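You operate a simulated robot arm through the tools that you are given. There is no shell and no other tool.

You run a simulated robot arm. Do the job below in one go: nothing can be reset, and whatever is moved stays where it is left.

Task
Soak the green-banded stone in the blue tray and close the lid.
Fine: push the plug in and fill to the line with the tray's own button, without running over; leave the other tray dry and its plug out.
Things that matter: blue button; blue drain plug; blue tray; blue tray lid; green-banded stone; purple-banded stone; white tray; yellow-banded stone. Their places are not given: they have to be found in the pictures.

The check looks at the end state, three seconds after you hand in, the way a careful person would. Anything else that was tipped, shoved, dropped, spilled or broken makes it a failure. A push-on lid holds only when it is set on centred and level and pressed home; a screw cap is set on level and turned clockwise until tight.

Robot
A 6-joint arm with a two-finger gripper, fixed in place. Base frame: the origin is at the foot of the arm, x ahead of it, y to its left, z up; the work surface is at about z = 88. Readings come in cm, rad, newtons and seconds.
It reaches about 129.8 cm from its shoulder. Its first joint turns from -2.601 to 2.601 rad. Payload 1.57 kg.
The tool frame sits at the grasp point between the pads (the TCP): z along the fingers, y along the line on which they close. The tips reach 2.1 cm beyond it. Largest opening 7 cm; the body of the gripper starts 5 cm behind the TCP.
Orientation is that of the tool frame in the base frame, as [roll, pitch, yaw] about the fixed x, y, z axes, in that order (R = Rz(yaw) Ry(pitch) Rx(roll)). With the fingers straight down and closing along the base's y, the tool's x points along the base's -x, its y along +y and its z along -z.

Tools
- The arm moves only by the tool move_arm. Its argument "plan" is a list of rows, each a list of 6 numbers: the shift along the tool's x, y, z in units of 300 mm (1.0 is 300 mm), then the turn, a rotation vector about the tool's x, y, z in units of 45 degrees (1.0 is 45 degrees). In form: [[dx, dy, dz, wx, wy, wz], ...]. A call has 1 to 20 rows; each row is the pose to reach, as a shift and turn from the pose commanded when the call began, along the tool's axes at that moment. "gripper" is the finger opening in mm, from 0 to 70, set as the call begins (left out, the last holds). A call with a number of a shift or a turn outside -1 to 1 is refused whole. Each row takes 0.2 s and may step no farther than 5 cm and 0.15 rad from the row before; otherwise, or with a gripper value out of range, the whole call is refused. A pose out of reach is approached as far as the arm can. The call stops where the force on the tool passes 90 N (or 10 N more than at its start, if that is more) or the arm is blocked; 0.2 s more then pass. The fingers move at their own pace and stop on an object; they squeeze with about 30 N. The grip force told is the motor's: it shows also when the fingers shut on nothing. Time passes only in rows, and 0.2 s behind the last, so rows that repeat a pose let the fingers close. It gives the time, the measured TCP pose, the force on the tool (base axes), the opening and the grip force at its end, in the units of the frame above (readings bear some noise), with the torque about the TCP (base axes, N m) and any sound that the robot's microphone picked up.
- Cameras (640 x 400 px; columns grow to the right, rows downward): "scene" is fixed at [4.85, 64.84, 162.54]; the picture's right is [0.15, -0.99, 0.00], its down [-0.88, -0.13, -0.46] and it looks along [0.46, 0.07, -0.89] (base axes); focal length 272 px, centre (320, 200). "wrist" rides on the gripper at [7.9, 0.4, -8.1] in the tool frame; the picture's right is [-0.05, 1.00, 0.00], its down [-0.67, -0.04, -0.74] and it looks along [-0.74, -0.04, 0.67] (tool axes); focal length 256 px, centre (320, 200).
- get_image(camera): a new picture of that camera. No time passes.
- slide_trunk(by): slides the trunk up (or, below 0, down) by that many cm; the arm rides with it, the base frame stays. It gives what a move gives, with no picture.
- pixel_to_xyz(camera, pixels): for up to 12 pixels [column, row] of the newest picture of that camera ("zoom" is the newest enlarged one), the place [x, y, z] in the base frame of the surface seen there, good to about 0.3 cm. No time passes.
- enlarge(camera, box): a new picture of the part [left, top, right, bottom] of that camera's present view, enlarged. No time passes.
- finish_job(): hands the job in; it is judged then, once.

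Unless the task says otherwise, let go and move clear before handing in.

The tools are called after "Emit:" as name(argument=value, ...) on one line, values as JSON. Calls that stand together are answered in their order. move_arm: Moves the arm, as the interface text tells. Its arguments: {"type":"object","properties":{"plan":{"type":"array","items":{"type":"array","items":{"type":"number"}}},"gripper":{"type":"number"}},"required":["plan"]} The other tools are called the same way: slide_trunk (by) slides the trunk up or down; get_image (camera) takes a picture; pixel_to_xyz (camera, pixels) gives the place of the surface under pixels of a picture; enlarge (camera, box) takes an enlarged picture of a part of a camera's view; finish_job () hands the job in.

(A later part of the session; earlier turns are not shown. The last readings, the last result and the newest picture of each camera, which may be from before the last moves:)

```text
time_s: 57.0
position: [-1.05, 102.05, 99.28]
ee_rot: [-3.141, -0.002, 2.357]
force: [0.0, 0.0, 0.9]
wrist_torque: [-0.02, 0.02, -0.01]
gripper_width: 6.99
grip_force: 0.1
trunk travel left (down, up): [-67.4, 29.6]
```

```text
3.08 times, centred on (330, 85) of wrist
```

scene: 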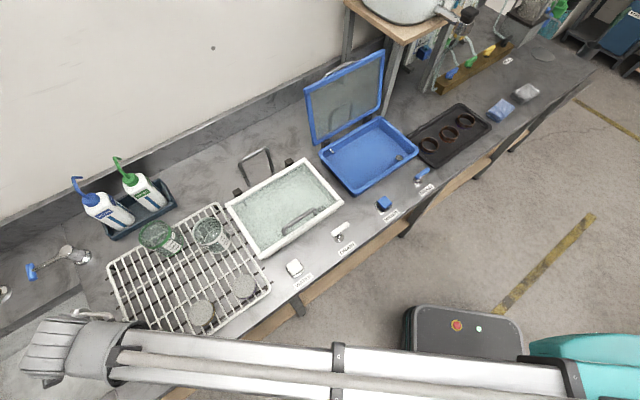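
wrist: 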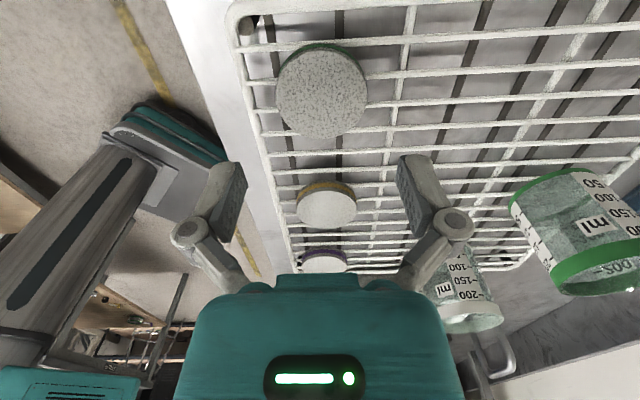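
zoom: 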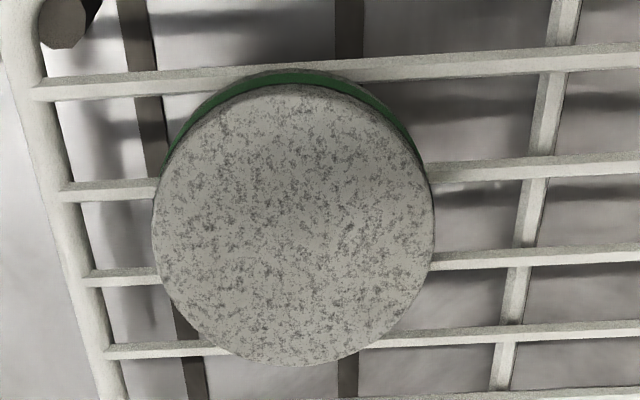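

The green band is clearly visible and the stone is centred within 0.2 cm (a=−73.1, b=71.44). Descend so the tips stop just above the wires (TCP ≈92.9).

Emit:
move_arm(plan=[[0.006, 0.001, 0, 0, 0, 0], [0.006, 0.001, 0, 0, 0, 0]])

Emit:
slide_trunk(by=-6.4)

Emit:
get_image(camera="wrist")

```text
time_s: 57.6
position: [-1.2, 102.14, 99.33]
ee_rot: [-3.141, -0.002, 2.355]
force: [-0.3, -0.7, 0.0]
wrist_torque: [-0.01, 0.01, -0.03]
gripper_width: 6.99
grip_force: 0.1
trunk travel left (down, up): [-67.4, 29.6]
```

```text
time_s: 58.6
position: [-1.2, 102.08, 92.82]
ee_rot: [-3.141, 0.0, 2.355]
force: [0.3, 0.4, -1.2]
wrist_torque: [-0.01, -0.03, -0.02]
gripper_width: 7.01
grip_force: 0.1
trunk travel left (down, up): [-61.0, 36.0]
```

```text
taken
```

wrist: 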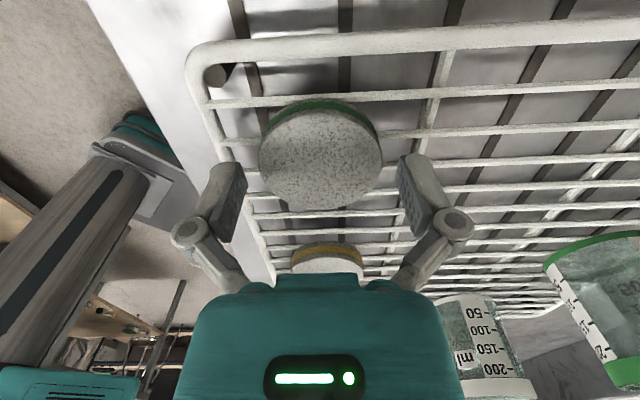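

The stone is centred between the fingers (image centre 320, offset <0.2 cm). Close on it.

Emit:
move_arm(plan=[[0, 0, 0, 0, 0, 0], [0, 0, 0, 0, 0, 0], [0, 0, 0, 0, 0, 0], [0, 0, 0, 0, 0, 0]], gripper=30)

Emit:
get_image(camera="wrist")

```text
time_s: 59.6
position: [-1.06, 102.05, 92.97]
ee_rot: [3.141, -0.001, 2.358]
force: [0.1, 2.2, 5.1]
wrist_torque: [0.01, -0.03, 0.03]
gripper_width: 5.68
grip_force: 30.1
trunk travel left (down, up): [-61.0, 36.0]
```

```text
taken
```

wrist: 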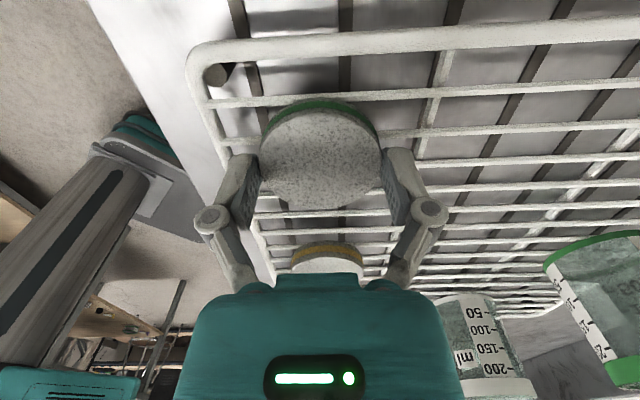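

Gripped at 5.68 cm with 30 N. Lift slowly 4 cm and check the hold.

Emit:
slide_trunk(by=4)

Emit:
get_image(camera="wrist")

```text
time_s: 60.4
position: [-1.09, 102.06, 96.83]
ee_rot: [-3.141, -0.001, 2.356]
force: [0.7, -0.5, -0.1]
wrist_torque: [-0.01, -0.01, 0.04]
gripper_width: 3.06
grip_force: 0.2
trunk travel left (down, up): [-65.0, 32.0]
```

```text
taken
```

wrist: 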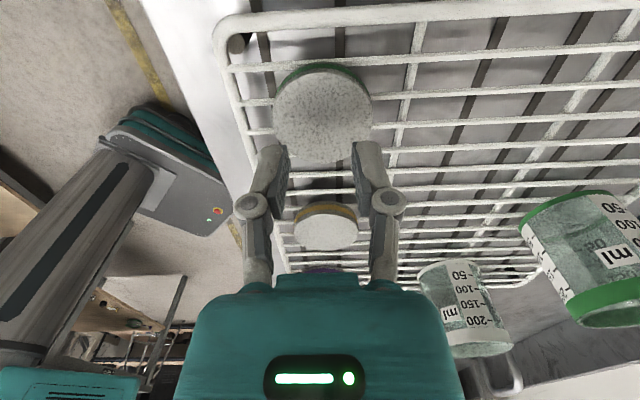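

The stone slipped out: the tips alone didn't hold it, and the fingers closed to the commanded 3 cm. I reopen, check where the stone now lies, and look at the rack wires to plan a deeper grip.

Emit:
move_arm(plan=[[0, 0, 0, 0, 0, 0], [0, 0, 0, 0, 0, 0], [0, 0, 0, 0, 0, 0]], gripper=70)

Emit:
slide_trunk(by=3)

Emit:
get_image(camera="wrist")

Emit:
enlarge(camera="wrist", box=[220, 30, 420, 170])

Emit:
pixel_to_xyz(camera="zoom", pixels=[[320, 200], [190, 200], [440, 200], [320, 320], [320, 100], [130, 60], [140, 140], [160, 220], [170, 290], [500, 50], [500, 130], [500, 200]])

```text
time_s: 61.2
position: [-1.09, 102.1, 96.81]
ee_rot: [-3.139, 0.002, 2.356]
force: [-0.6, -0.9, 0.0]
wrist_torque: [0.01, -0.01, -0.01]
gripper_width: 7.0
grip_force: 0.1
trunk travel left (down, up): [-65.0, 32.0]
```

```text
time_s: 62.0
position: [-1.09, 102.14, 99.82]
ee_rot: [-3.14, -0.001, 2.356]
force: [0.7, -0.2, 0.1]
wrist_torque: [0.0, 0.01, -0.03]
gripper_width: 7.0
grip_force: 0.0
trunk travel left (down, up): [-68.0, 29.0]
```

```text
taken
```

wrist: 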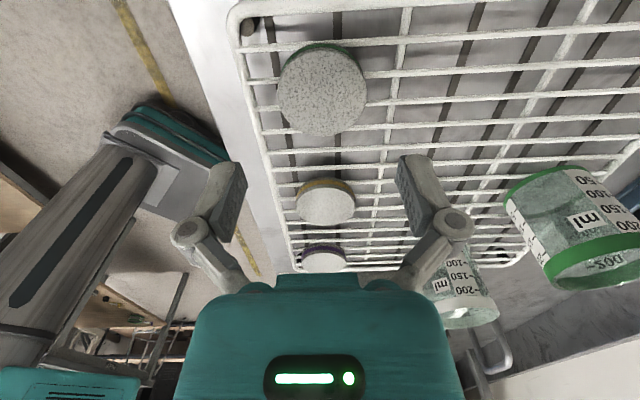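

```text
2.86 times, centred on (320, 100) of wrist
```

zoom: 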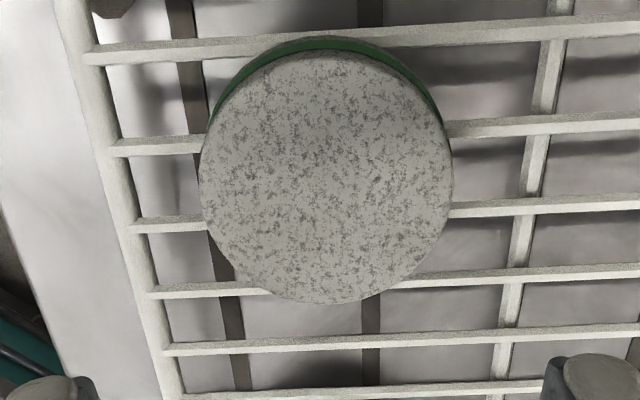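

```text
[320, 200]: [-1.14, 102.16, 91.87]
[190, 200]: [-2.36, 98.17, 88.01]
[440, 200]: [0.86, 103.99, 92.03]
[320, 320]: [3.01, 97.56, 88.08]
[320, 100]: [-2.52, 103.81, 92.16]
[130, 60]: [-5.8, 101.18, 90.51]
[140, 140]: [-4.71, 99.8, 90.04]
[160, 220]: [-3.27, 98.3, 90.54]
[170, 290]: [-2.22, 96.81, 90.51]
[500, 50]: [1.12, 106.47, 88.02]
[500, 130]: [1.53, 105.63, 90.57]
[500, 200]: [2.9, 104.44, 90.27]
```

The stone is in its original place. Wires are ~1.9 cm apart (finger too wide to pass between), so I'll retry with the tips lightly touching the wires and inspect closely before lifting.

Emit:
slide_trunk(by=-6.9)

Emit:
slide_trunk(by=-0.3)

Emit:
enlarge(camera="wrist", box=[200, 80, 440, 260])

```text
time_s: 63.1
position: [-0.92, 102.19, 92.97]
ee_rot: [-3.14, -0.001, 2.356]
force: [0.6, 0.1, 0.1]
wrist_torque: [0.0, 0.0, 0.04]
gripper_width: 7.02
grip_force: 0.0
trunk travel left (down, up): [-61.1, 35.9]
```

```text
time_s: 63.6
position: [-1.14, 102.1, 92.62]
ee_rot: [-3.139, 0.002, 2.356]
force: [-0.9, -0.2, 0.3]
wrist_torque: [0.01, 0.02, 0.02]
gripper_width: 7.01
grip_force: 0.0
trunk travel left (down, up): [-60.8, 36.2]
```

```text
2.22 times, centred on (320, 170) of wrist
```

zoom: 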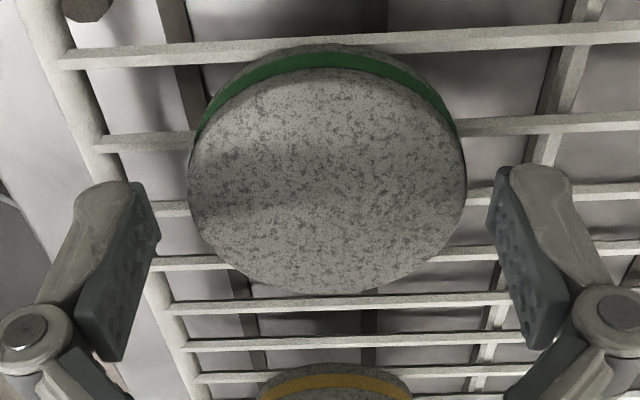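

The pads are still above the wires (no force at z=92.62). Lower 0.3 cm more and check for contact.

Emit:
slide_trunk(by=-0.3)

Emit:
enlarge(camera="wrist", box=[200, 80, 440, 260])

```text
time_s: 64.1
position: [-1.18, 102.15, 92.34]
ee_rot: [-3.139, -0.001, 2.355]
force: [0.8, -0.3, -0.4]
wrist_torque: [0.03, 0.03, -0.01]
gripper_width: 7.0
grip_force: 0.1
trunk travel left (down, up): [-60.5, 36.5]
```

```text
2.22 times, centred on (320, 170) of wrist
```

zoom: 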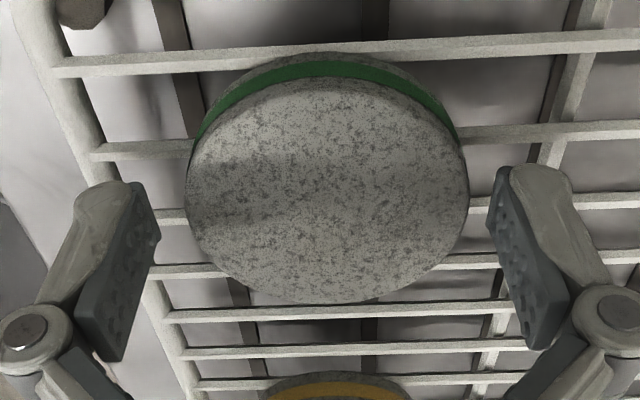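

Still no contact. Another 0.3 cm down.

Emit:
slide_trunk(by=-0.3)

Emit:
enlarge(camera="wrist", box=[200, 80, 440, 260])

```text
time_s: 64.6
position: [-1.0, 102.12, 92.09]
ee_rot: [-3.139, 0.0, 2.356]
force: [0.4, -0.2, 0.2]
wrist_torque: [0.01, 0.03, -0.02]
gripper_width: 7.02
grip_force: 0.0
trunk travel left (down, up): [-60.2, 36.8]
```

```text
2.22 times, centred on (320, 170) of wrist
```

zoom: 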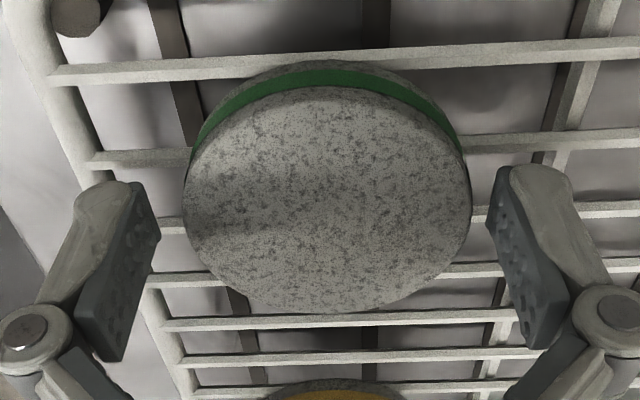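

Still no contact at 92.09, so the fingertips sit higher when open. I measure the fingertip and pad heights directly.

Emit:
pixel_to_xyz(camera="zoom", pixels=[[115, 190], [140, 195], [150, 230], [525, 175], [505, 190], [110, 340], [330, 210], [210, 210], [455, 210], [155, 220], [100, 280], [330, 75]])

```text
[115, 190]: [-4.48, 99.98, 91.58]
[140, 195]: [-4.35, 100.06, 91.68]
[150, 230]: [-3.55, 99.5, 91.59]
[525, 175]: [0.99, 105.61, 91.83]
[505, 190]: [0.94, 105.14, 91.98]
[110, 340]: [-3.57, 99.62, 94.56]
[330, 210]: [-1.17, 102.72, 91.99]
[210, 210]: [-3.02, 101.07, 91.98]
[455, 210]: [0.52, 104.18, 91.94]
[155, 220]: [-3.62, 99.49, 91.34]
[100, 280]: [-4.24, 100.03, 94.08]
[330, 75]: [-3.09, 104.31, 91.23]
```

The fingertips are really at z≈91.3 with TCP at 92.1 — about 1 cm beyond the TCP when open — which explains the weak grip. Lower another 0.6 cm.

Emit:
slide_trunk(by=-0.6)

Emit:
enlarge(camera="wrist", box=[200, 80, 440, 260])

Emit:
pixel_to_xyz(camera="zoom", pixels=[[115, 190], [140, 195], [150, 230], [525, 175], [505, 190], [155, 220], [495, 210], [330, 210]])

```text
time_s: 65.2
position: [-1.19, 102.24, 91.5]
ee_rot: [-3.14, -0.001, 2.356]
force: [-0.6, -0.9, -0.7]
wrist_torque: [-0.02, 0.02, -0.01]
gripper_width: 7.03
grip_force: 0.0
trunk travel left (down, up): [-59.6, 37.4]
```

```text
2.22 times, centred on (320, 170) of wrist
```

zoom: 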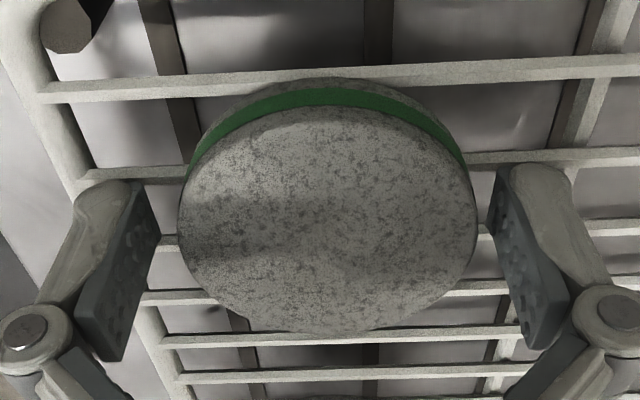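

```text
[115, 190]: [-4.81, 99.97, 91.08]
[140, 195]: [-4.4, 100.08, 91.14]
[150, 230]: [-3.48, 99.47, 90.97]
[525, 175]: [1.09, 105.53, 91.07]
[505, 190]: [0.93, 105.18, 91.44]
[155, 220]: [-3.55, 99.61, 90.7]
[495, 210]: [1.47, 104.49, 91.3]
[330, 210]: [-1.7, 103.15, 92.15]
```

Pads now reach z≈90.7. Close on the stone here.

Emit:
slide_trunk(by=-0.15)

Emit:
move_arm(plan=[[0, 0, 0, 0, 0, 0], [0, 0, 0, 0, 0, 0], [0, 0, 0, 0, 0, 0], [0, 0, 0, 0, 0, 0]], gripper=30)

Emit:
slide_trunk(by=0.8)

Emit:
enlarge(camera="wrist", box=[200, 80, 440, 260])

```text
time_s: 65.7
position: [-1.04, 102.15, 91.38]
ee_rot: [3.14, 0.0, 2.355]
force: [-0.6, 1.7, 4.6]
wrist_torque: [0.1, -0.11, 0.03]
gripper_width: 6.97
grip_force: 0.0
trunk travel left (down, up): [-59.5, 37.5]
```

```text
time_s: 66.7
position: [-1.32, 101.94, 91.97]
ee_rot: [3.14, -0.005, 2.358]
force: [-12.2, 8.9, 60.8]
wrist_torque: [-0.36, 0.37, -0.15]
gripper_width: 5.82
grip_force: 30.0
trunk travel left (down, up): [-59.5, 37.5]
```

```text
time_s: 67.2
position: [-1.04, 102.14, 92.1]
ee_rot: [3.14, 0.002, 2.357]
force: [0.6, 1.1, 0.3]
wrist_torque: [0.0, -0.02, 0.01]
gripper_width: 5.63
grip_force: 30.5
trunk travel left (down, up): [-60.3, 36.7]
```

```text
2.22 times, centred on (320, 170) of wrist
```

zoom: 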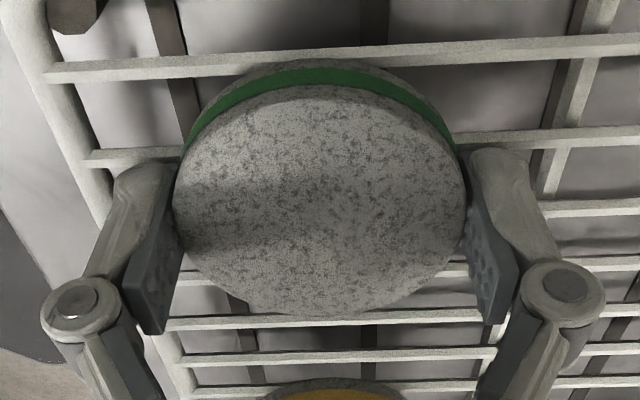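

The closing fingers lightly lifted off the wires and now hold at 5.63 cm with 30 N and no load on the wires. Lift slowly 0.6 cm to see whether the stone follows.

Emit:
slide_trunk(by=0.6)

Emit:
enlarge(camera="wrist", box=[200, 80, 440, 260])

Emit:
pixel_to_xyz(camera="zoom", pixels=[[320, 200], [320, 260], [250, 220], [400, 220]])

```text
time_s: 67.8
position: [-1.22, 102.21, 92.73]
ee_rot: [-3.141, 0.0, 2.355]
force: [0.1, 0.0, -1.0]
wrist_torque: [0.0, -0.02, -0.03]
gripper_width: 5.66
grip_force: 30.1
trunk travel left (down, up): [-60.9, 36.1]
```

```text
2.22 times, centred on (320, 170) of wrist
```

zoom: 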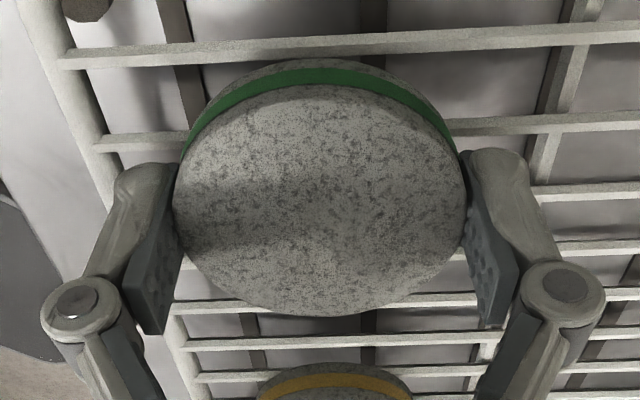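

```text
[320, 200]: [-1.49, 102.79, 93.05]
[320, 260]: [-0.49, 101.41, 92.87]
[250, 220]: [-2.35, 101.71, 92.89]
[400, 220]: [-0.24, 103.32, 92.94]
```

The stone lifts with the gripper (its top rose to 92.9). Raise further and carry it along the counter.

Emit:
slide_trunk(by=13)

Emit:
get_image(camera="wrist")

```text
time_s: 69.4
position: [-1.1, 102.22, 105.73]
ee_rot: [-3.14, 0.0, 2.356]
force: [-0.2, 0.5, -0.8]
wrist_torque: [0.03, 0.01, 0.06]
gripper_width: 5.66
grip_force: 30.3
trunk travel left (down, up): [-73.9, 23.1]
```

```text
taken
```

wrist: 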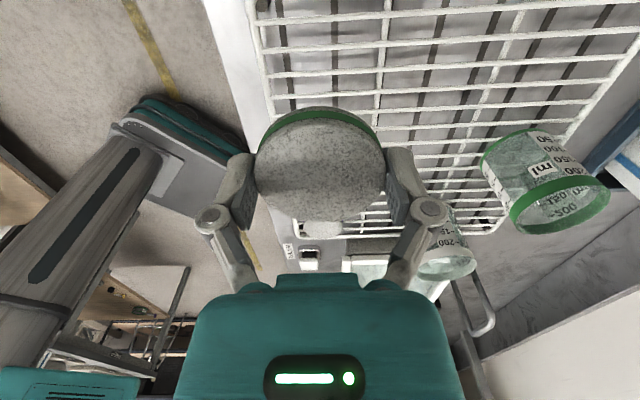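

The stone is held firmly. Carry it along +u toward the blue tray at moderate speed.

Emit:
move_arm(plan=[[-0.1, 0, 0, 0, 0, 0], [-0.22, 0, 0, 0, 0, 0], [-0.34, 0, 0, 0, 0, 0], [-0.46, 0, 0, 0, 0, 0], [-0.58, 0, 0, 0, 0, 0], [-0.7, 0, 0, 0, 0, 0], [-0.8, 0, 0, 0, 0, 0], [-0.83, 0, 0, 0, 0, 0]])

Emit:
move_arm(plan=[[-0.1, 0, 0, 0, 0, 0], [-0.22, 0, 0, 0, 0, 0], [-0.34, 0, 0, 0, 0, 0], [-0.46, 0, 0, 0, 0, 0], [-0.58, 0, 0, 0, 0, 0], [-0.7, 0, 0, 0, 0, 0], [-0.8, 0, 0, 0, 0, 0], [-0.83, 0, 0, 0, 0, 0]])

Emit:
get_image(camera="scene")

Emit:
get_image(camera="wrist")

```text
time_s: 71.2
position: [16.58, 84.49, 105.71]
ee_rot: [-3.141, 0.0, 2.357]
force: [-0.1, -0.2, -0.9]
wrist_torque: [0.0, -0.01, 0.02]
gripper_width: 5.65
grip_force: 29.9
trunk travel left (down, up): [-73.9, 23.1]
```

```text
time_s: 73.0
position: [34.12, 66.82, 105.73]
ee_rot: [-3.139, 0.002, 2.356]
force: [-0.1, 0.8, -0.8]
wrist_torque: [0.02, 0.02, -0.04]
gripper_width: 5.62
grip_force: 29.4
trunk travel left (down, up): [-73.9, 23.1]
```

```text
taken
```

scene: 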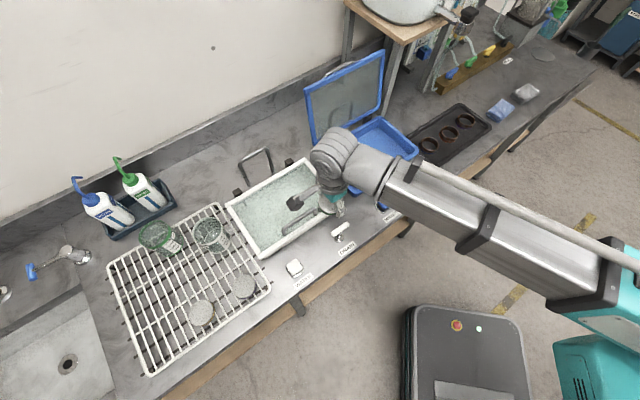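

```text
taken
```

wrist: 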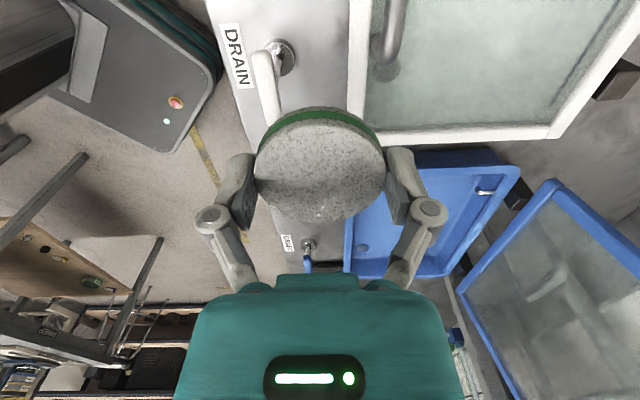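

Next: finish the travel to a≈1.5, then move back over the tray centre (b≈83).

Emit:
move_arm(plan=[[-0.1, 0, 0, 0, 0, 0], [-0.22, 0, 0, 0, 0, 0], [-0.34, 0, 0, 0, 0, 0], [-0.46, 0, 0, 0, 0, 0], [-0.58, 0, 0, 0, 0, 0], [-0.7, 0, 0, 0, 0, 0], [-0.79, 0, 0, 0, 0, 0], [-0.82, 0.04, 0, 0, 0, 0], [-0.82, 0.13, 0, 0, 0, 0], [-0.82, 0.23, 0, 0, 0, 0], [-0.82, 0.33, 0, 0, 0, 0], [-0.82, 0.383, 0, 0, 0, 0]])

Emit:
get_image(camera="scene")

Emit:
get_image(camera="wrist")

```text
time_s: 75.6
position: [59.79, 57.66, 105.76]
ee_rot: [-3.139, 0.0, 2.357]
force: [0.1, -0.1, -0.7]
wrist_torque: [0.04, -0.02, 0.01]
gripper_width: 5.62
grip_force: 30.2
trunk travel left (down, up): [-73.9, 23.1]
```

```text
taken
```

scene: 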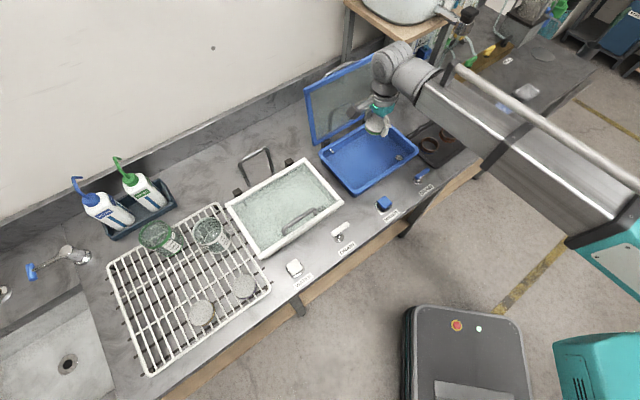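

```text
taken
```

wrist: 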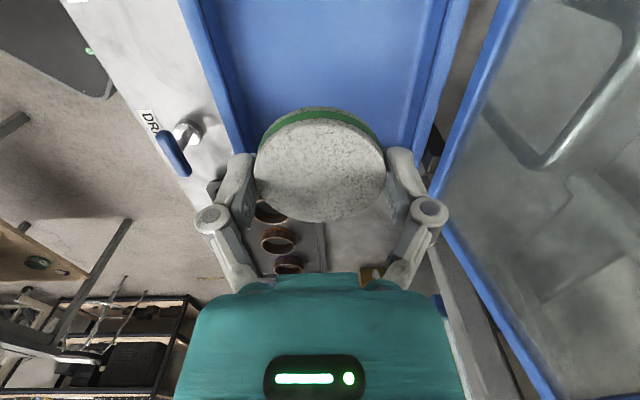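

The stone is centred over the blue tray (a=1.5, b=83). Lower toward the floor, slowly at the end.

Emit:
slide_trunk(by=-13.5)

Emit:
slide_trunk(by=-1.3)

Emit:
get_image(camera="wrist")

```text
time_s: 77.2
position: [59.72, 57.52, 92.3]
ee_rot: [-3.139, 0.001, 2.356]
force: [-0.8, -0.8, -1.2]
wrist_torque: [0.02, 0.0, -0.04]
gripper_width: 5.66
grip_force: 29.7
trunk travel left (down, up): [-60.4, 36.6]
```

```text
time_s: 77.8
position: [59.61, 57.69, 90.96]
ee_rot: [-3.141, 0.0, 2.356]
force: [0.4, -0.2, -0.4]
wrist_torque: [-0.01, 0.0, 0.02]
gripper_width: 5.65
grip_force: 29.8
trunk travel left (down, up): [-59.1, 37.9]
```

```text
taken
```

wrist: 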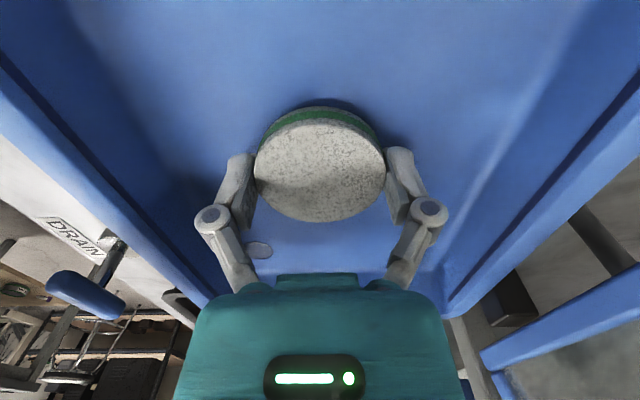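

Still no contact at z=90.96. Lower in small steps until a contact force appears.

Emit:
slide_trunk(by=-0.5)

Emit:
slide_trunk(by=-0.3)

```text
time_s: 78.4
position: [59.72, 57.67, 90.33]
ee_rot: [-3.14, 0.0, 2.355]
force: [0.4, -0.6, -0.5]
wrist_torque: [0.02, -0.02, 0.0]
gripper_width: 5.64
grip_force: 30.0
trunk travel left (down, up): [-58.6, 38.4]
```

```text
time_s: 78.9
position: [59.72, 57.62, 90.08]
ee_rot: [-3.141, 0.0, 2.356]
force: [-0.3, -1.1, -0.6]
wrist_torque: [0.01, 0.01, -0.01]
gripper_width: 5.65
grip_force: 29.5
trunk travel left (down, up): [-58.3, 38.7]
```

Emit:
slide_trunk(by=-0.3)

Emit:
slide_trunk(by=-0.2)

Emit:
enlarge(camera="wrist", box=[200, 80, 440, 260])

```text
time_s: 79.4
position: [59.72, 57.51, 89.94]
ee_rot: [3.142, 0.001, 2.356]
force: [4.7, 4.0, 17.8]
wrist_torque: [-0.01, 0.26, 0.0]
gripper_width: 5.7
grip_force: 29.4
trunk travel left (down, up): [-58.0, 39.0]
```

```text
time_s: 79.9
position: [59.62, 57.64, 89.83]
ee_rot: [3.138, 0.001, 2.355]
force: [12.1, 10.7, 45.0]
wrist_torque: [0.29, -0.2, -0.08]
gripper_width: 5.81
grip_force: 29.6
trunk travel left (down, up): [-57.8, 39.2]
```

```text
2.22 times, centred on (320, 170) of wrist
```

zoom: 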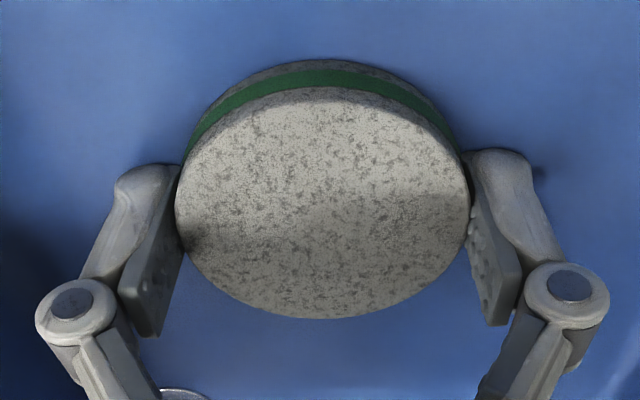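

Contact with the floor (45 N). Relieve by 0.3 cm and open the fingers.

Emit:
slide_trunk(by=0.3)

Emit:
move_arm(plan=[[0, 0, 0, 0, 0, 0], [0, 0, 0, 0, 0, 0], [0, 0, 0, 0, 0, 0]], gripper=70)

Emit:
slide_trunk(by=6)

Emit:
get_image(camera="wrist")

```text
time_s: 80.4
position: [59.64, 57.5, 90.04]
ee_rot: [-3.14, 0.0, 2.357]
force: [5.5, 4.5, 12.8]
wrist_torque: [0.38, -0.35, 0.0]
gripper_width: 5.69
grip_force: 29.9
trunk travel left (down, up): [-58.1, 38.9]
```

```text
time_s: 81.2
position: [59.76, 57.64, 89.89]
ee_rot: [-3.14, 0.001, 2.356]
force: [-0.9, -0.4, -0.4]
wrist_torque: [-0.02, -0.04, 0.01]
gripper_width: 7.0
grip_force: 0.1
trunk travel left (down, up): [-58.1, 38.9]
```

```text
time_s: 82.2
position: [59.74, 57.68, 95.9]
ee_rot: [3.141, 0.0, 2.358]
force: [-1.0, -0.2, 0.0]
wrist_torque: [0.01, 0.01, 0.0]
gripper_width: 6.98
grip_force: 0.1
trunk travel left (down, up): [-64.1, 32.9]
```

```text
taken
```

wrist: 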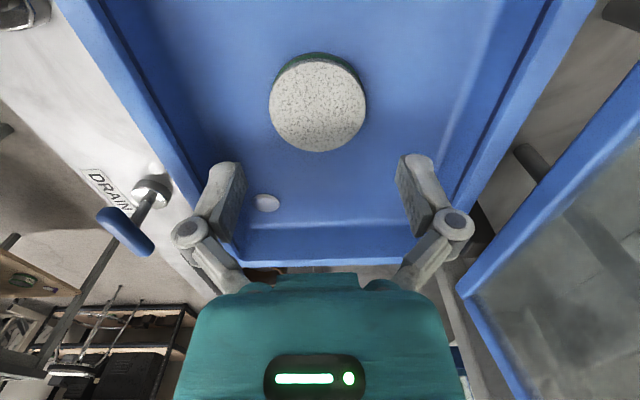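

The stone lies flat in the tray. Now raise, close the fingers, and move above the blue WATER button near (43.2, 51.8).

Emit:
slide_trunk(by=9)

Emit:
move_arm(plan=[[0, -0.13, 0, 0, 0, 0], [0.03, -0.27, 0, 0, 0, 0], [0.1, -0.4, 0, 0, 0, 0], [0.18, -0.5, 0, 0, 0, 0], [0.25, -0.533, 0, 0, 0, 0]], gripper=0)

Emit:
get_image(camera="scene")

Emit:
get_image(camera="wrist")

```text
time_s: 83.5
position: [59.84, 57.76, 104.92]
ee_rot: [-3.14, -0.001, 2.355]
force: [0.3, -0.3, 0.5]
wrist_torque: [-0.02, 0.0, -0.02]
gripper_width: 7.01
grip_force: 0.0
trunk travel left (down, up): [-73.1, 23.9]
```

```text
time_s: 84.7
position: [43.04, 51.72, 105.03]
ee_rot: [-3.139, 0.001, 2.357]
force: [0.4, -0.8, -0.6]
wrist_torque: [-0.03, 0.03, 0.01]
gripper_width: 0.0
grip_force: 28.4
trunk travel left (down, up): [-73.1, 23.9]
```

```text
taken
```

scene: 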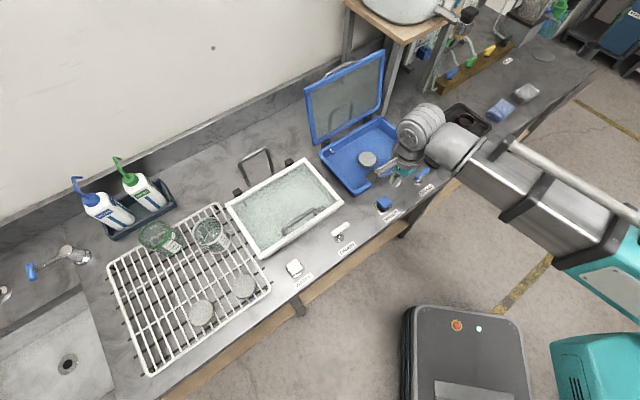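

```text
taken
```

wrist: 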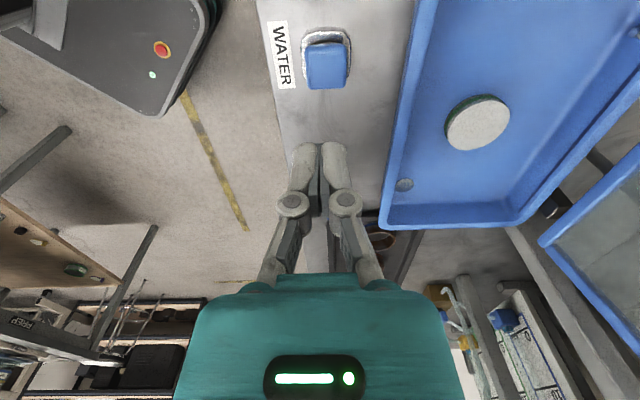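

Wrist view shows the button at (327,65) and the tray interior at right, so I can monitor filling. Measure the button exactly.

Emit:
enlarge(camera="wrist", box=[270, 10, 390, 110])

Emit:
pixel_to_xyz(camera="wrist", pixels=[[327, 65], [327, 55], [327, 78], [312, 65], [342, 65], [327, 45], [305, 40]])

Emit:
enlarge(camera="scene", box=[310, 110, 430, 220])

```text
4.00 times, centred on (330, 60) of wrist
```

zoom: 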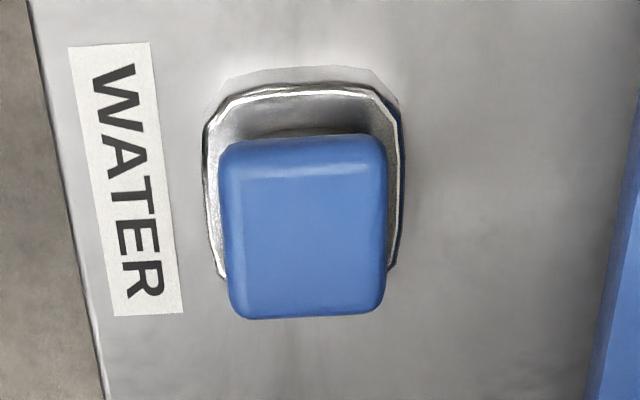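

```text
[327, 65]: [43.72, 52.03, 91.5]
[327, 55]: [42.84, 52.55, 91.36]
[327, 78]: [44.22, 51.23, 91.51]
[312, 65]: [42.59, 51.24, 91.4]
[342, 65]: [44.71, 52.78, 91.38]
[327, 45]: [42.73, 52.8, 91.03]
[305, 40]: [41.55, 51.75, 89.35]
```

```text
3.64 times, centred on (370, 165) of scene
```

zoom: 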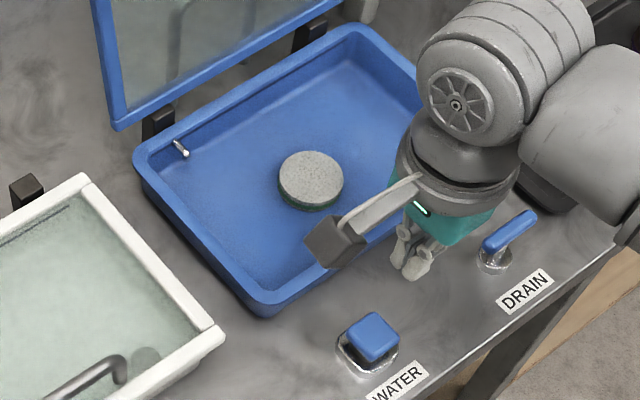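

Button centre ≈(43.7, 52.0), top 91.5. Centre over it and lower to just above.

Emit:
move_arm(plan=[[-0.0085, 0.0227, 0, 0, 0, 0], [-0.0085, 0.0227, 0, 0, 0, 0]])

Emit:
slide_trunk(by=-10.8)

Emit:
get_image(camera="wrist")

Emit:
enlarge(camera="scene", box=[310, 110, 430, 220])

```text
time_s: 85.3
position: [43.81, 51.97, 104.94]
ee_rot: [-3.141, -0.001, 2.356]
force: [0.4, 0.1, 0.1]
wrist_torque: [0.0, 0.01, 0.03]
gripper_width: 0.0
grip_force: 29.2
trunk travel left (down, up): [-73.1, 23.9]
```

```text
time_s: 86.7
position: [43.9, 51.9, 94.1]
ee_rot: [-3.139, 0.001, 2.356]
force: [-0.7, -0.7, 0.7]
wrist_torque: [0.0, 0.0, -0.01]
gripper_width: 0.0
grip_force: 29.3
trunk travel left (down, up): [-62.3, 34.7]
```

```text
taken
```

wrist: 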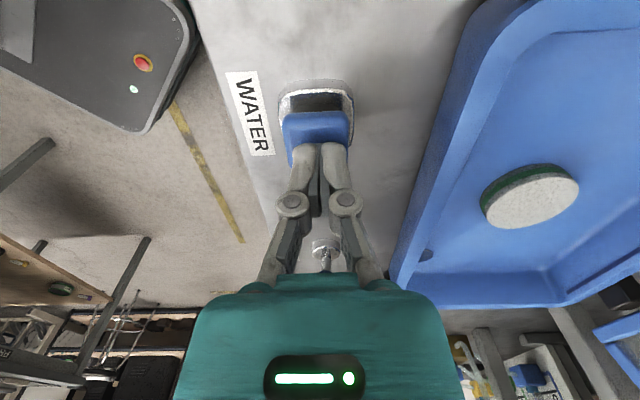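

```text
3.64 times, centred on (370, 165) of scene
```

zoom: 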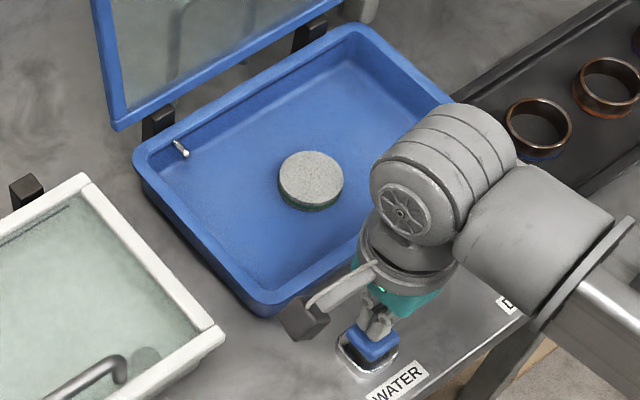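

The tips are right above the button and the scene view shows the spout (zoom (180,148)) and back wall. Press 0.9 cm briefly and look/listen.

Emit:
slide_trunk(by=-0.9)

Emit:
enlarge(camera="scene", box=[310, 110, 430, 220])

```text
time_s: 87.3
position: [43.81, 51.92, 93.34]
ee_rot: [3.141, 0.0, 2.356]
force: [-0.1, 0.6, 2.0]
wrist_torque: [0.01, -0.01, 0.0]
gripper_width: 0.61
grip_force: 28.7
trunk travel left (down, up): [-61.4, 35.6]
```

```text
3.64 times, centred on (370, 165) of scene
```

zoom: 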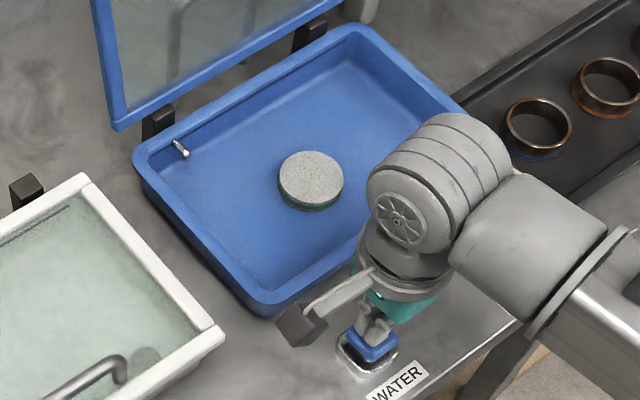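

Light contact (2 N), no flow yet. Press 0.4 cm further.

Emit:
slide_trunk(by=-0.4)

Emit:
enlarge(camera="scene", box=[310, 110, 430, 220])

```text
time_s: 87.8
position: [43.75, 51.86, 92.82]
ee_rot: [-3.141, 0.001, 2.357]
force: [1.3, 1.1, 3.6]
wrist_torque: [0.02, 0.0, -0.01]
gripper_width: 0.59
grip_force: 28.4
trunk travel left (down, up): [-61.0, 36.0]
heard: click
```

```text
3.64 times, centred on (370, 165) of scene
```

zoom: 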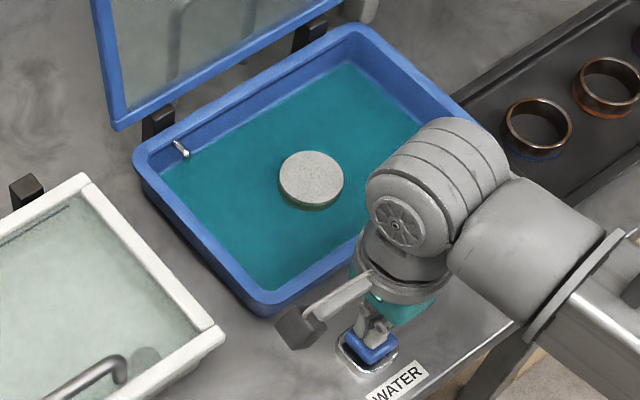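

Click heard and teal water appeared in the tray. No time passes while looking, so I measure the water level now.

Emit:
pixel_to_xyz(camera="zoom", pixels=[[250, 150], [250, 240], [330, 100], [200, 180], [310, 175], [270, 110]])

Emit:
enlarge(camera="scene", box=[335, 110, 395, 160])

```text
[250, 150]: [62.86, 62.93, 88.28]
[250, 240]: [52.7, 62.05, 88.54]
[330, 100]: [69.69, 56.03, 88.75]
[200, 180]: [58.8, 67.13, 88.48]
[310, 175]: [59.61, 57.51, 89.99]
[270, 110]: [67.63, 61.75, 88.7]
```

```text
8.00 times, centred on (365, 135) of scene
```

zoom: 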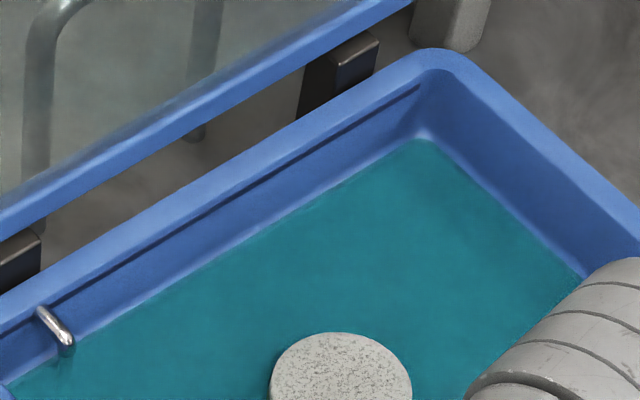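

Water only just covers the floor. I release the button (raise 0.9 cm) and see whether the flow continues.

Emit:
slide_trunk(by=0.9)

Emit:
enlarge(camera="scene", box=[335, 110, 395, 160])

Emit:
pixel_to_xyz(camera="zoom", pixels=[[240, 189], [300, 154], [180, 224], [240, 210], [300, 250], [340, 370], [430, 60]])

```text
time_s: 88.4
position: [43.78, 51.92, 93.72]
ee_rot: [-3.141, 0.001, 2.357]
force: [0.8, 0.4, 0.4]
wrist_torque: [0.01, 0.04, -0.01]
gripper_width: 0.0
grip_force: 28.6
trunk travel left (down, up): [-61.9, 35.1]
```

```text
8.00 times, centred on (365, 135) of scene
```

zoom: 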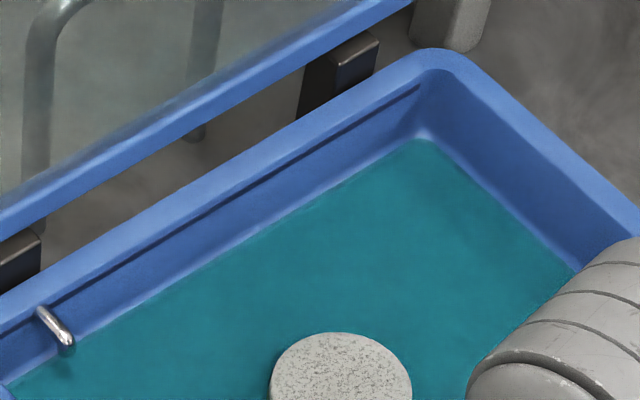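

```text
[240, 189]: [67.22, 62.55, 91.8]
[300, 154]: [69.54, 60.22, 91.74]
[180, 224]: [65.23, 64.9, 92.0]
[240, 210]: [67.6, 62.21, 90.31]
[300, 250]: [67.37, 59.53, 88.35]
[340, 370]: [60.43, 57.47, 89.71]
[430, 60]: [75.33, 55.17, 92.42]
```

The level looks unchanged; I let a short time pass to see whether water is still running.

Emit:
move_arm(plan=[[0, 0, 0, 0, 0, 0]])

Emit:
enlarge(camera="scene", box=[335, 110, 395, 160])

```text
time_s: 88.8
position: [43.78, 51.89, 93.69]
ee_rot: [-3.14, 0.0, 2.357]
force: [0.3, -0.2, -0.4]
wrist_torque: [0.0, -0.02, 0.01]
gripper_width: 0.01
grip_force: 28.7
trunk travel left (down, up): [-61.9, 35.1]
```

```text
8.00 times, centred on (365, 135) of scene
```

zoom: 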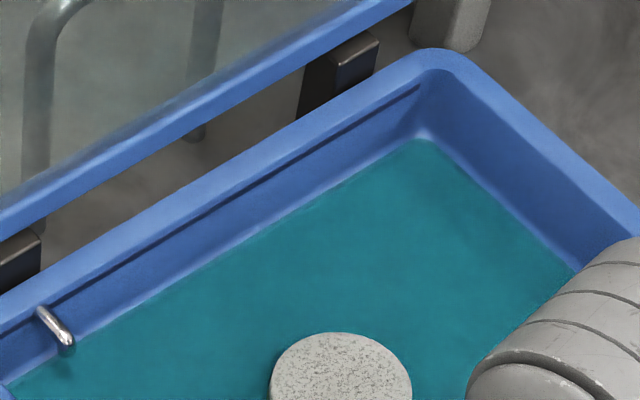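

The level is constant, so water runs only while the button is held. Press again and hold, checking the level in pauses.

Emit:
slide_trunk(by=-0.9)

Emit:
move_arm(plan=[[0, 0, 0, 0, 0, 0], [0, 0, 0, 0, 0, 0], [0, 0, 0, 0, 0, 0]])

Emit:
enlarge(camera="scene", box=[335, 110, 395, 160])

Emit:
pixel_to_xyz(camera="zoom", pixels=[[300, 250], [200, 300], [400, 200], [450, 250], [340, 370]])

```text
time_s: 89.4
position: [43.88, 51.84, 92.85]
ee_rot: [3.141, 0.001, 2.354]
force: [0.8, 0.1, 3.4]
wrist_torque: [0.0, -0.02, 0.0]
gripper_width: 0.59
grip_force: 28.9
trunk travel left (down, up): [-61.0, 36.0]
heard: click
```

```text
time_s: 90.2
position: [43.81, 51.88, 92.75]
ee_rot: [-3.141, 0.0, 2.355]
force: [0.2, 0.5, 3.8]
wrist_torque: [0.01, -0.01, -0.01]
gripper_width: 0.59
grip_force: 28.6
trunk travel left (down, up): [-61.0, 36.0]
```

```text
8.00 times, centred on (365, 135) of scene
```

zoom: 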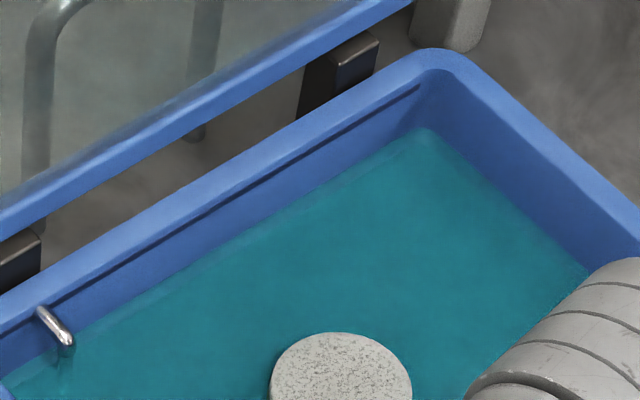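

```text
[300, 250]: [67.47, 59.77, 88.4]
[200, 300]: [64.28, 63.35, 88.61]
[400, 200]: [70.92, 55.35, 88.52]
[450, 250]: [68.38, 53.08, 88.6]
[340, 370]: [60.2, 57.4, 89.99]
```

The waterline is rising slowly (corner now at zoom y≈130, line end at y≈86, about 8 px per second). Hold 2 s more.

Emit:
move_arm(plan=[[0, 0, 0, 0, 0, 0], [0, 0, 0, 0, 0, 0], [0, 0, 0, 0, 0, 0], [0, 0, 0, 0, 0, 0], [0, 0, 0, 0, 0, 0], [0, 0, 0, 0, 0, 0], [0, 0, 0, 0, 0, 0], [0, 0, 0, 0, 0, 0], [0, 0, 0, 0, 0, 0]])

Emit:
enlarge(camera="scene", box=[335, 110, 395, 160])

```text
time_s: 92.2
position: [43.87, 52.0, 92.93]
ee_rot: [-3.141, 0.0, 2.355]
force: [1.2, 0.7, 3.9]
wrist_torque: [0.0, -0.04, 0.0]
gripper_width: 0.6
grip_force: 28.6
trunk travel left (down, up): [-61.0, 36.0]
```

```text
8.00 times, centred on (365, 135) of scene
```

zoom: 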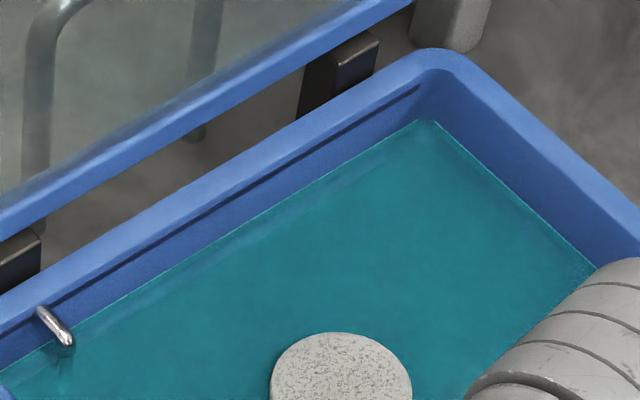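

Waterline at the corner is now y≈120 (≈5 px/s), line at y≈86. Hold 3 s more.

Emit:
move_arm(plan=[[0, 0, 0, 0, 0, 0], [0, 0, 0, 0, 0, 0], [0, 0, 0, 0, 0, 0], [0, 0, 0, 0, 0, 0], [0, 0, 0, 0, 0, 0], [0, 0, 0, 0, 0, 0], [0, 0, 0, 0, 0, 0], [0, 0, 0, 0, 0, 0], [0, 0, 0, 0, 0, 0], [0, 0, 0, 0, 0, 0], [0, 0, 0, 0, 0, 0], [0, 0, 0, 0, 0, 0], [0, 0, 0, 0, 0, 0]])

Emit:
enlarge(camera="scene", box=[335, 110, 395, 160])

Emit:
pixel_to_xyz(camera="zoom", pixels=[[300, 250], [200, 300], [400, 200], [450, 250], [340, 370]])

```text
time_s: 95.0
position: [43.79, 51.92, 92.96]
ee_rot: [3.141, 0.0, 2.356]
force: [-0.6, 0.1, 3.8]
wrist_torque: [-0.02, 0.03, 0.03]
gripper_width: 0.6
grip_force: 28.5
trunk travel left (down, up): [-61.0, 36.0]
```

```text
8.00 times, centred on (365, 135) of scene
```

zoom: 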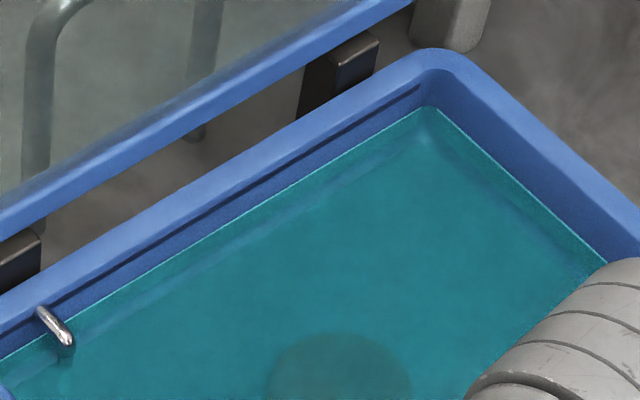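

```text
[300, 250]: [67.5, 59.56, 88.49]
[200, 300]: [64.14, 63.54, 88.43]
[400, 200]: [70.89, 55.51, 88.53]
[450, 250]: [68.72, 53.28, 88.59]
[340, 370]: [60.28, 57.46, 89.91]
```

The stone is now submerged. Waterline at x=300 is y≈180 and the fill line y≈154; about 5 s remain at this rate. Hold 3 s more.

Emit:
move_arm(plan=[[0, 0, 0, 0, 0, 0], [0, 0, 0, 0, 0, 0], [0, 0, 0, 0, 0, 0], [0, 0, 0, 0, 0, 0], [0, 0, 0, 0, 0, 0], [0, 0, 0, 0, 0, 0], [0, 0, 0, 0, 0, 0], [0, 0, 0, 0, 0, 0], [0, 0, 0, 0, 0, 0], [0, 0, 0, 0, 0, 0], [0, 0, 0, 0, 0, 0], [0, 0, 0, 0, 0, 0], [0, 0, 0, 0, 0, 0]])

Emit:
enlarge(camera="scene", box=[335, 110, 395, 160])

Emit:
enlarge(camera="scene", box=[360, 115, 385, 135])

```text
time_s: 97.8
position: [43.8, 51.85, 92.73]
ee_rot: [3.141, 0.0, 2.357]
force: [0.4, -0.4, 4.4]
wrist_torque: [-0.03, 0.04, -0.02]
gripper_width: 0.61
grip_force: 28.2
trunk travel left (down, up): [-61.0, 36.0]
```

```text
8.00 times, centred on (365, 135) of scene
```

zoom: 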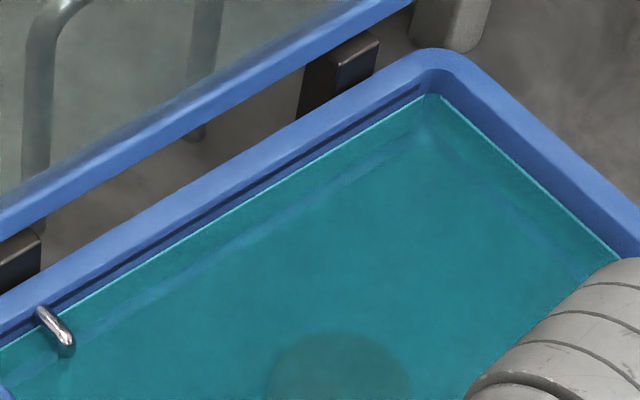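

```text
16.00 times, centred on (372, 125) of scene
```

zoom: 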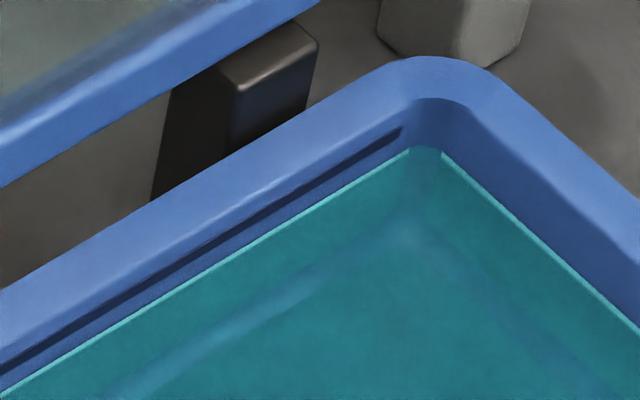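

At 16x the line is at y≈245 and water edge y≈268 (x=200): ~12 px at 8x, about 2.5 s remaining. Hold 1.6 s more, then check.

Emit:
move_arm(plan=[[0, 0, 0, 0, 0, 0], [0, 0, 0, 0, 0, 0], [0, 0, 0, 0, 0, 0], [0, 0, 0, 0, 0, 0], [0, 0, 0, 0, 0, 0], [0, 0, 0, 0, 0, 0], [0, 0, 0, 0, 0, 0]])

Emit:
enlarge(camera="scene", box=[360, 115, 385, 135])

Emit:
enlarge(camera="scene", box=[335, 130, 360, 150])

```text
time_s: 99.4
position: [43.76, 51.93, 92.93]
ee_rot: [3.141, 0.001, 2.357]
force: [-0.5, -0.2, 3.3]
wrist_torque: [0.0, -0.01, 0.0]
gripper_width: 0.59
grip_force: 28.5
trunk travel left (down, up): [-61.0, 36.0]
```

```text
16.00 times, centred on (372, 125) of scene
```

zoom: 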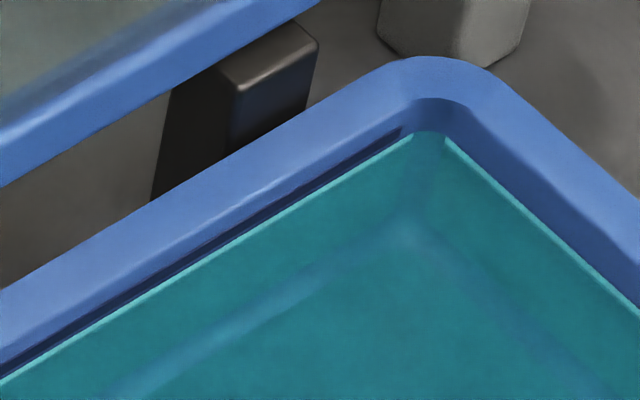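

```text
16.00 times, centred on (348, 140) of scene
```

zoom: 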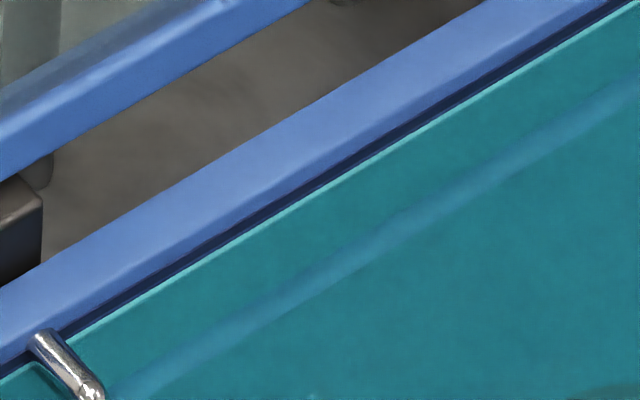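

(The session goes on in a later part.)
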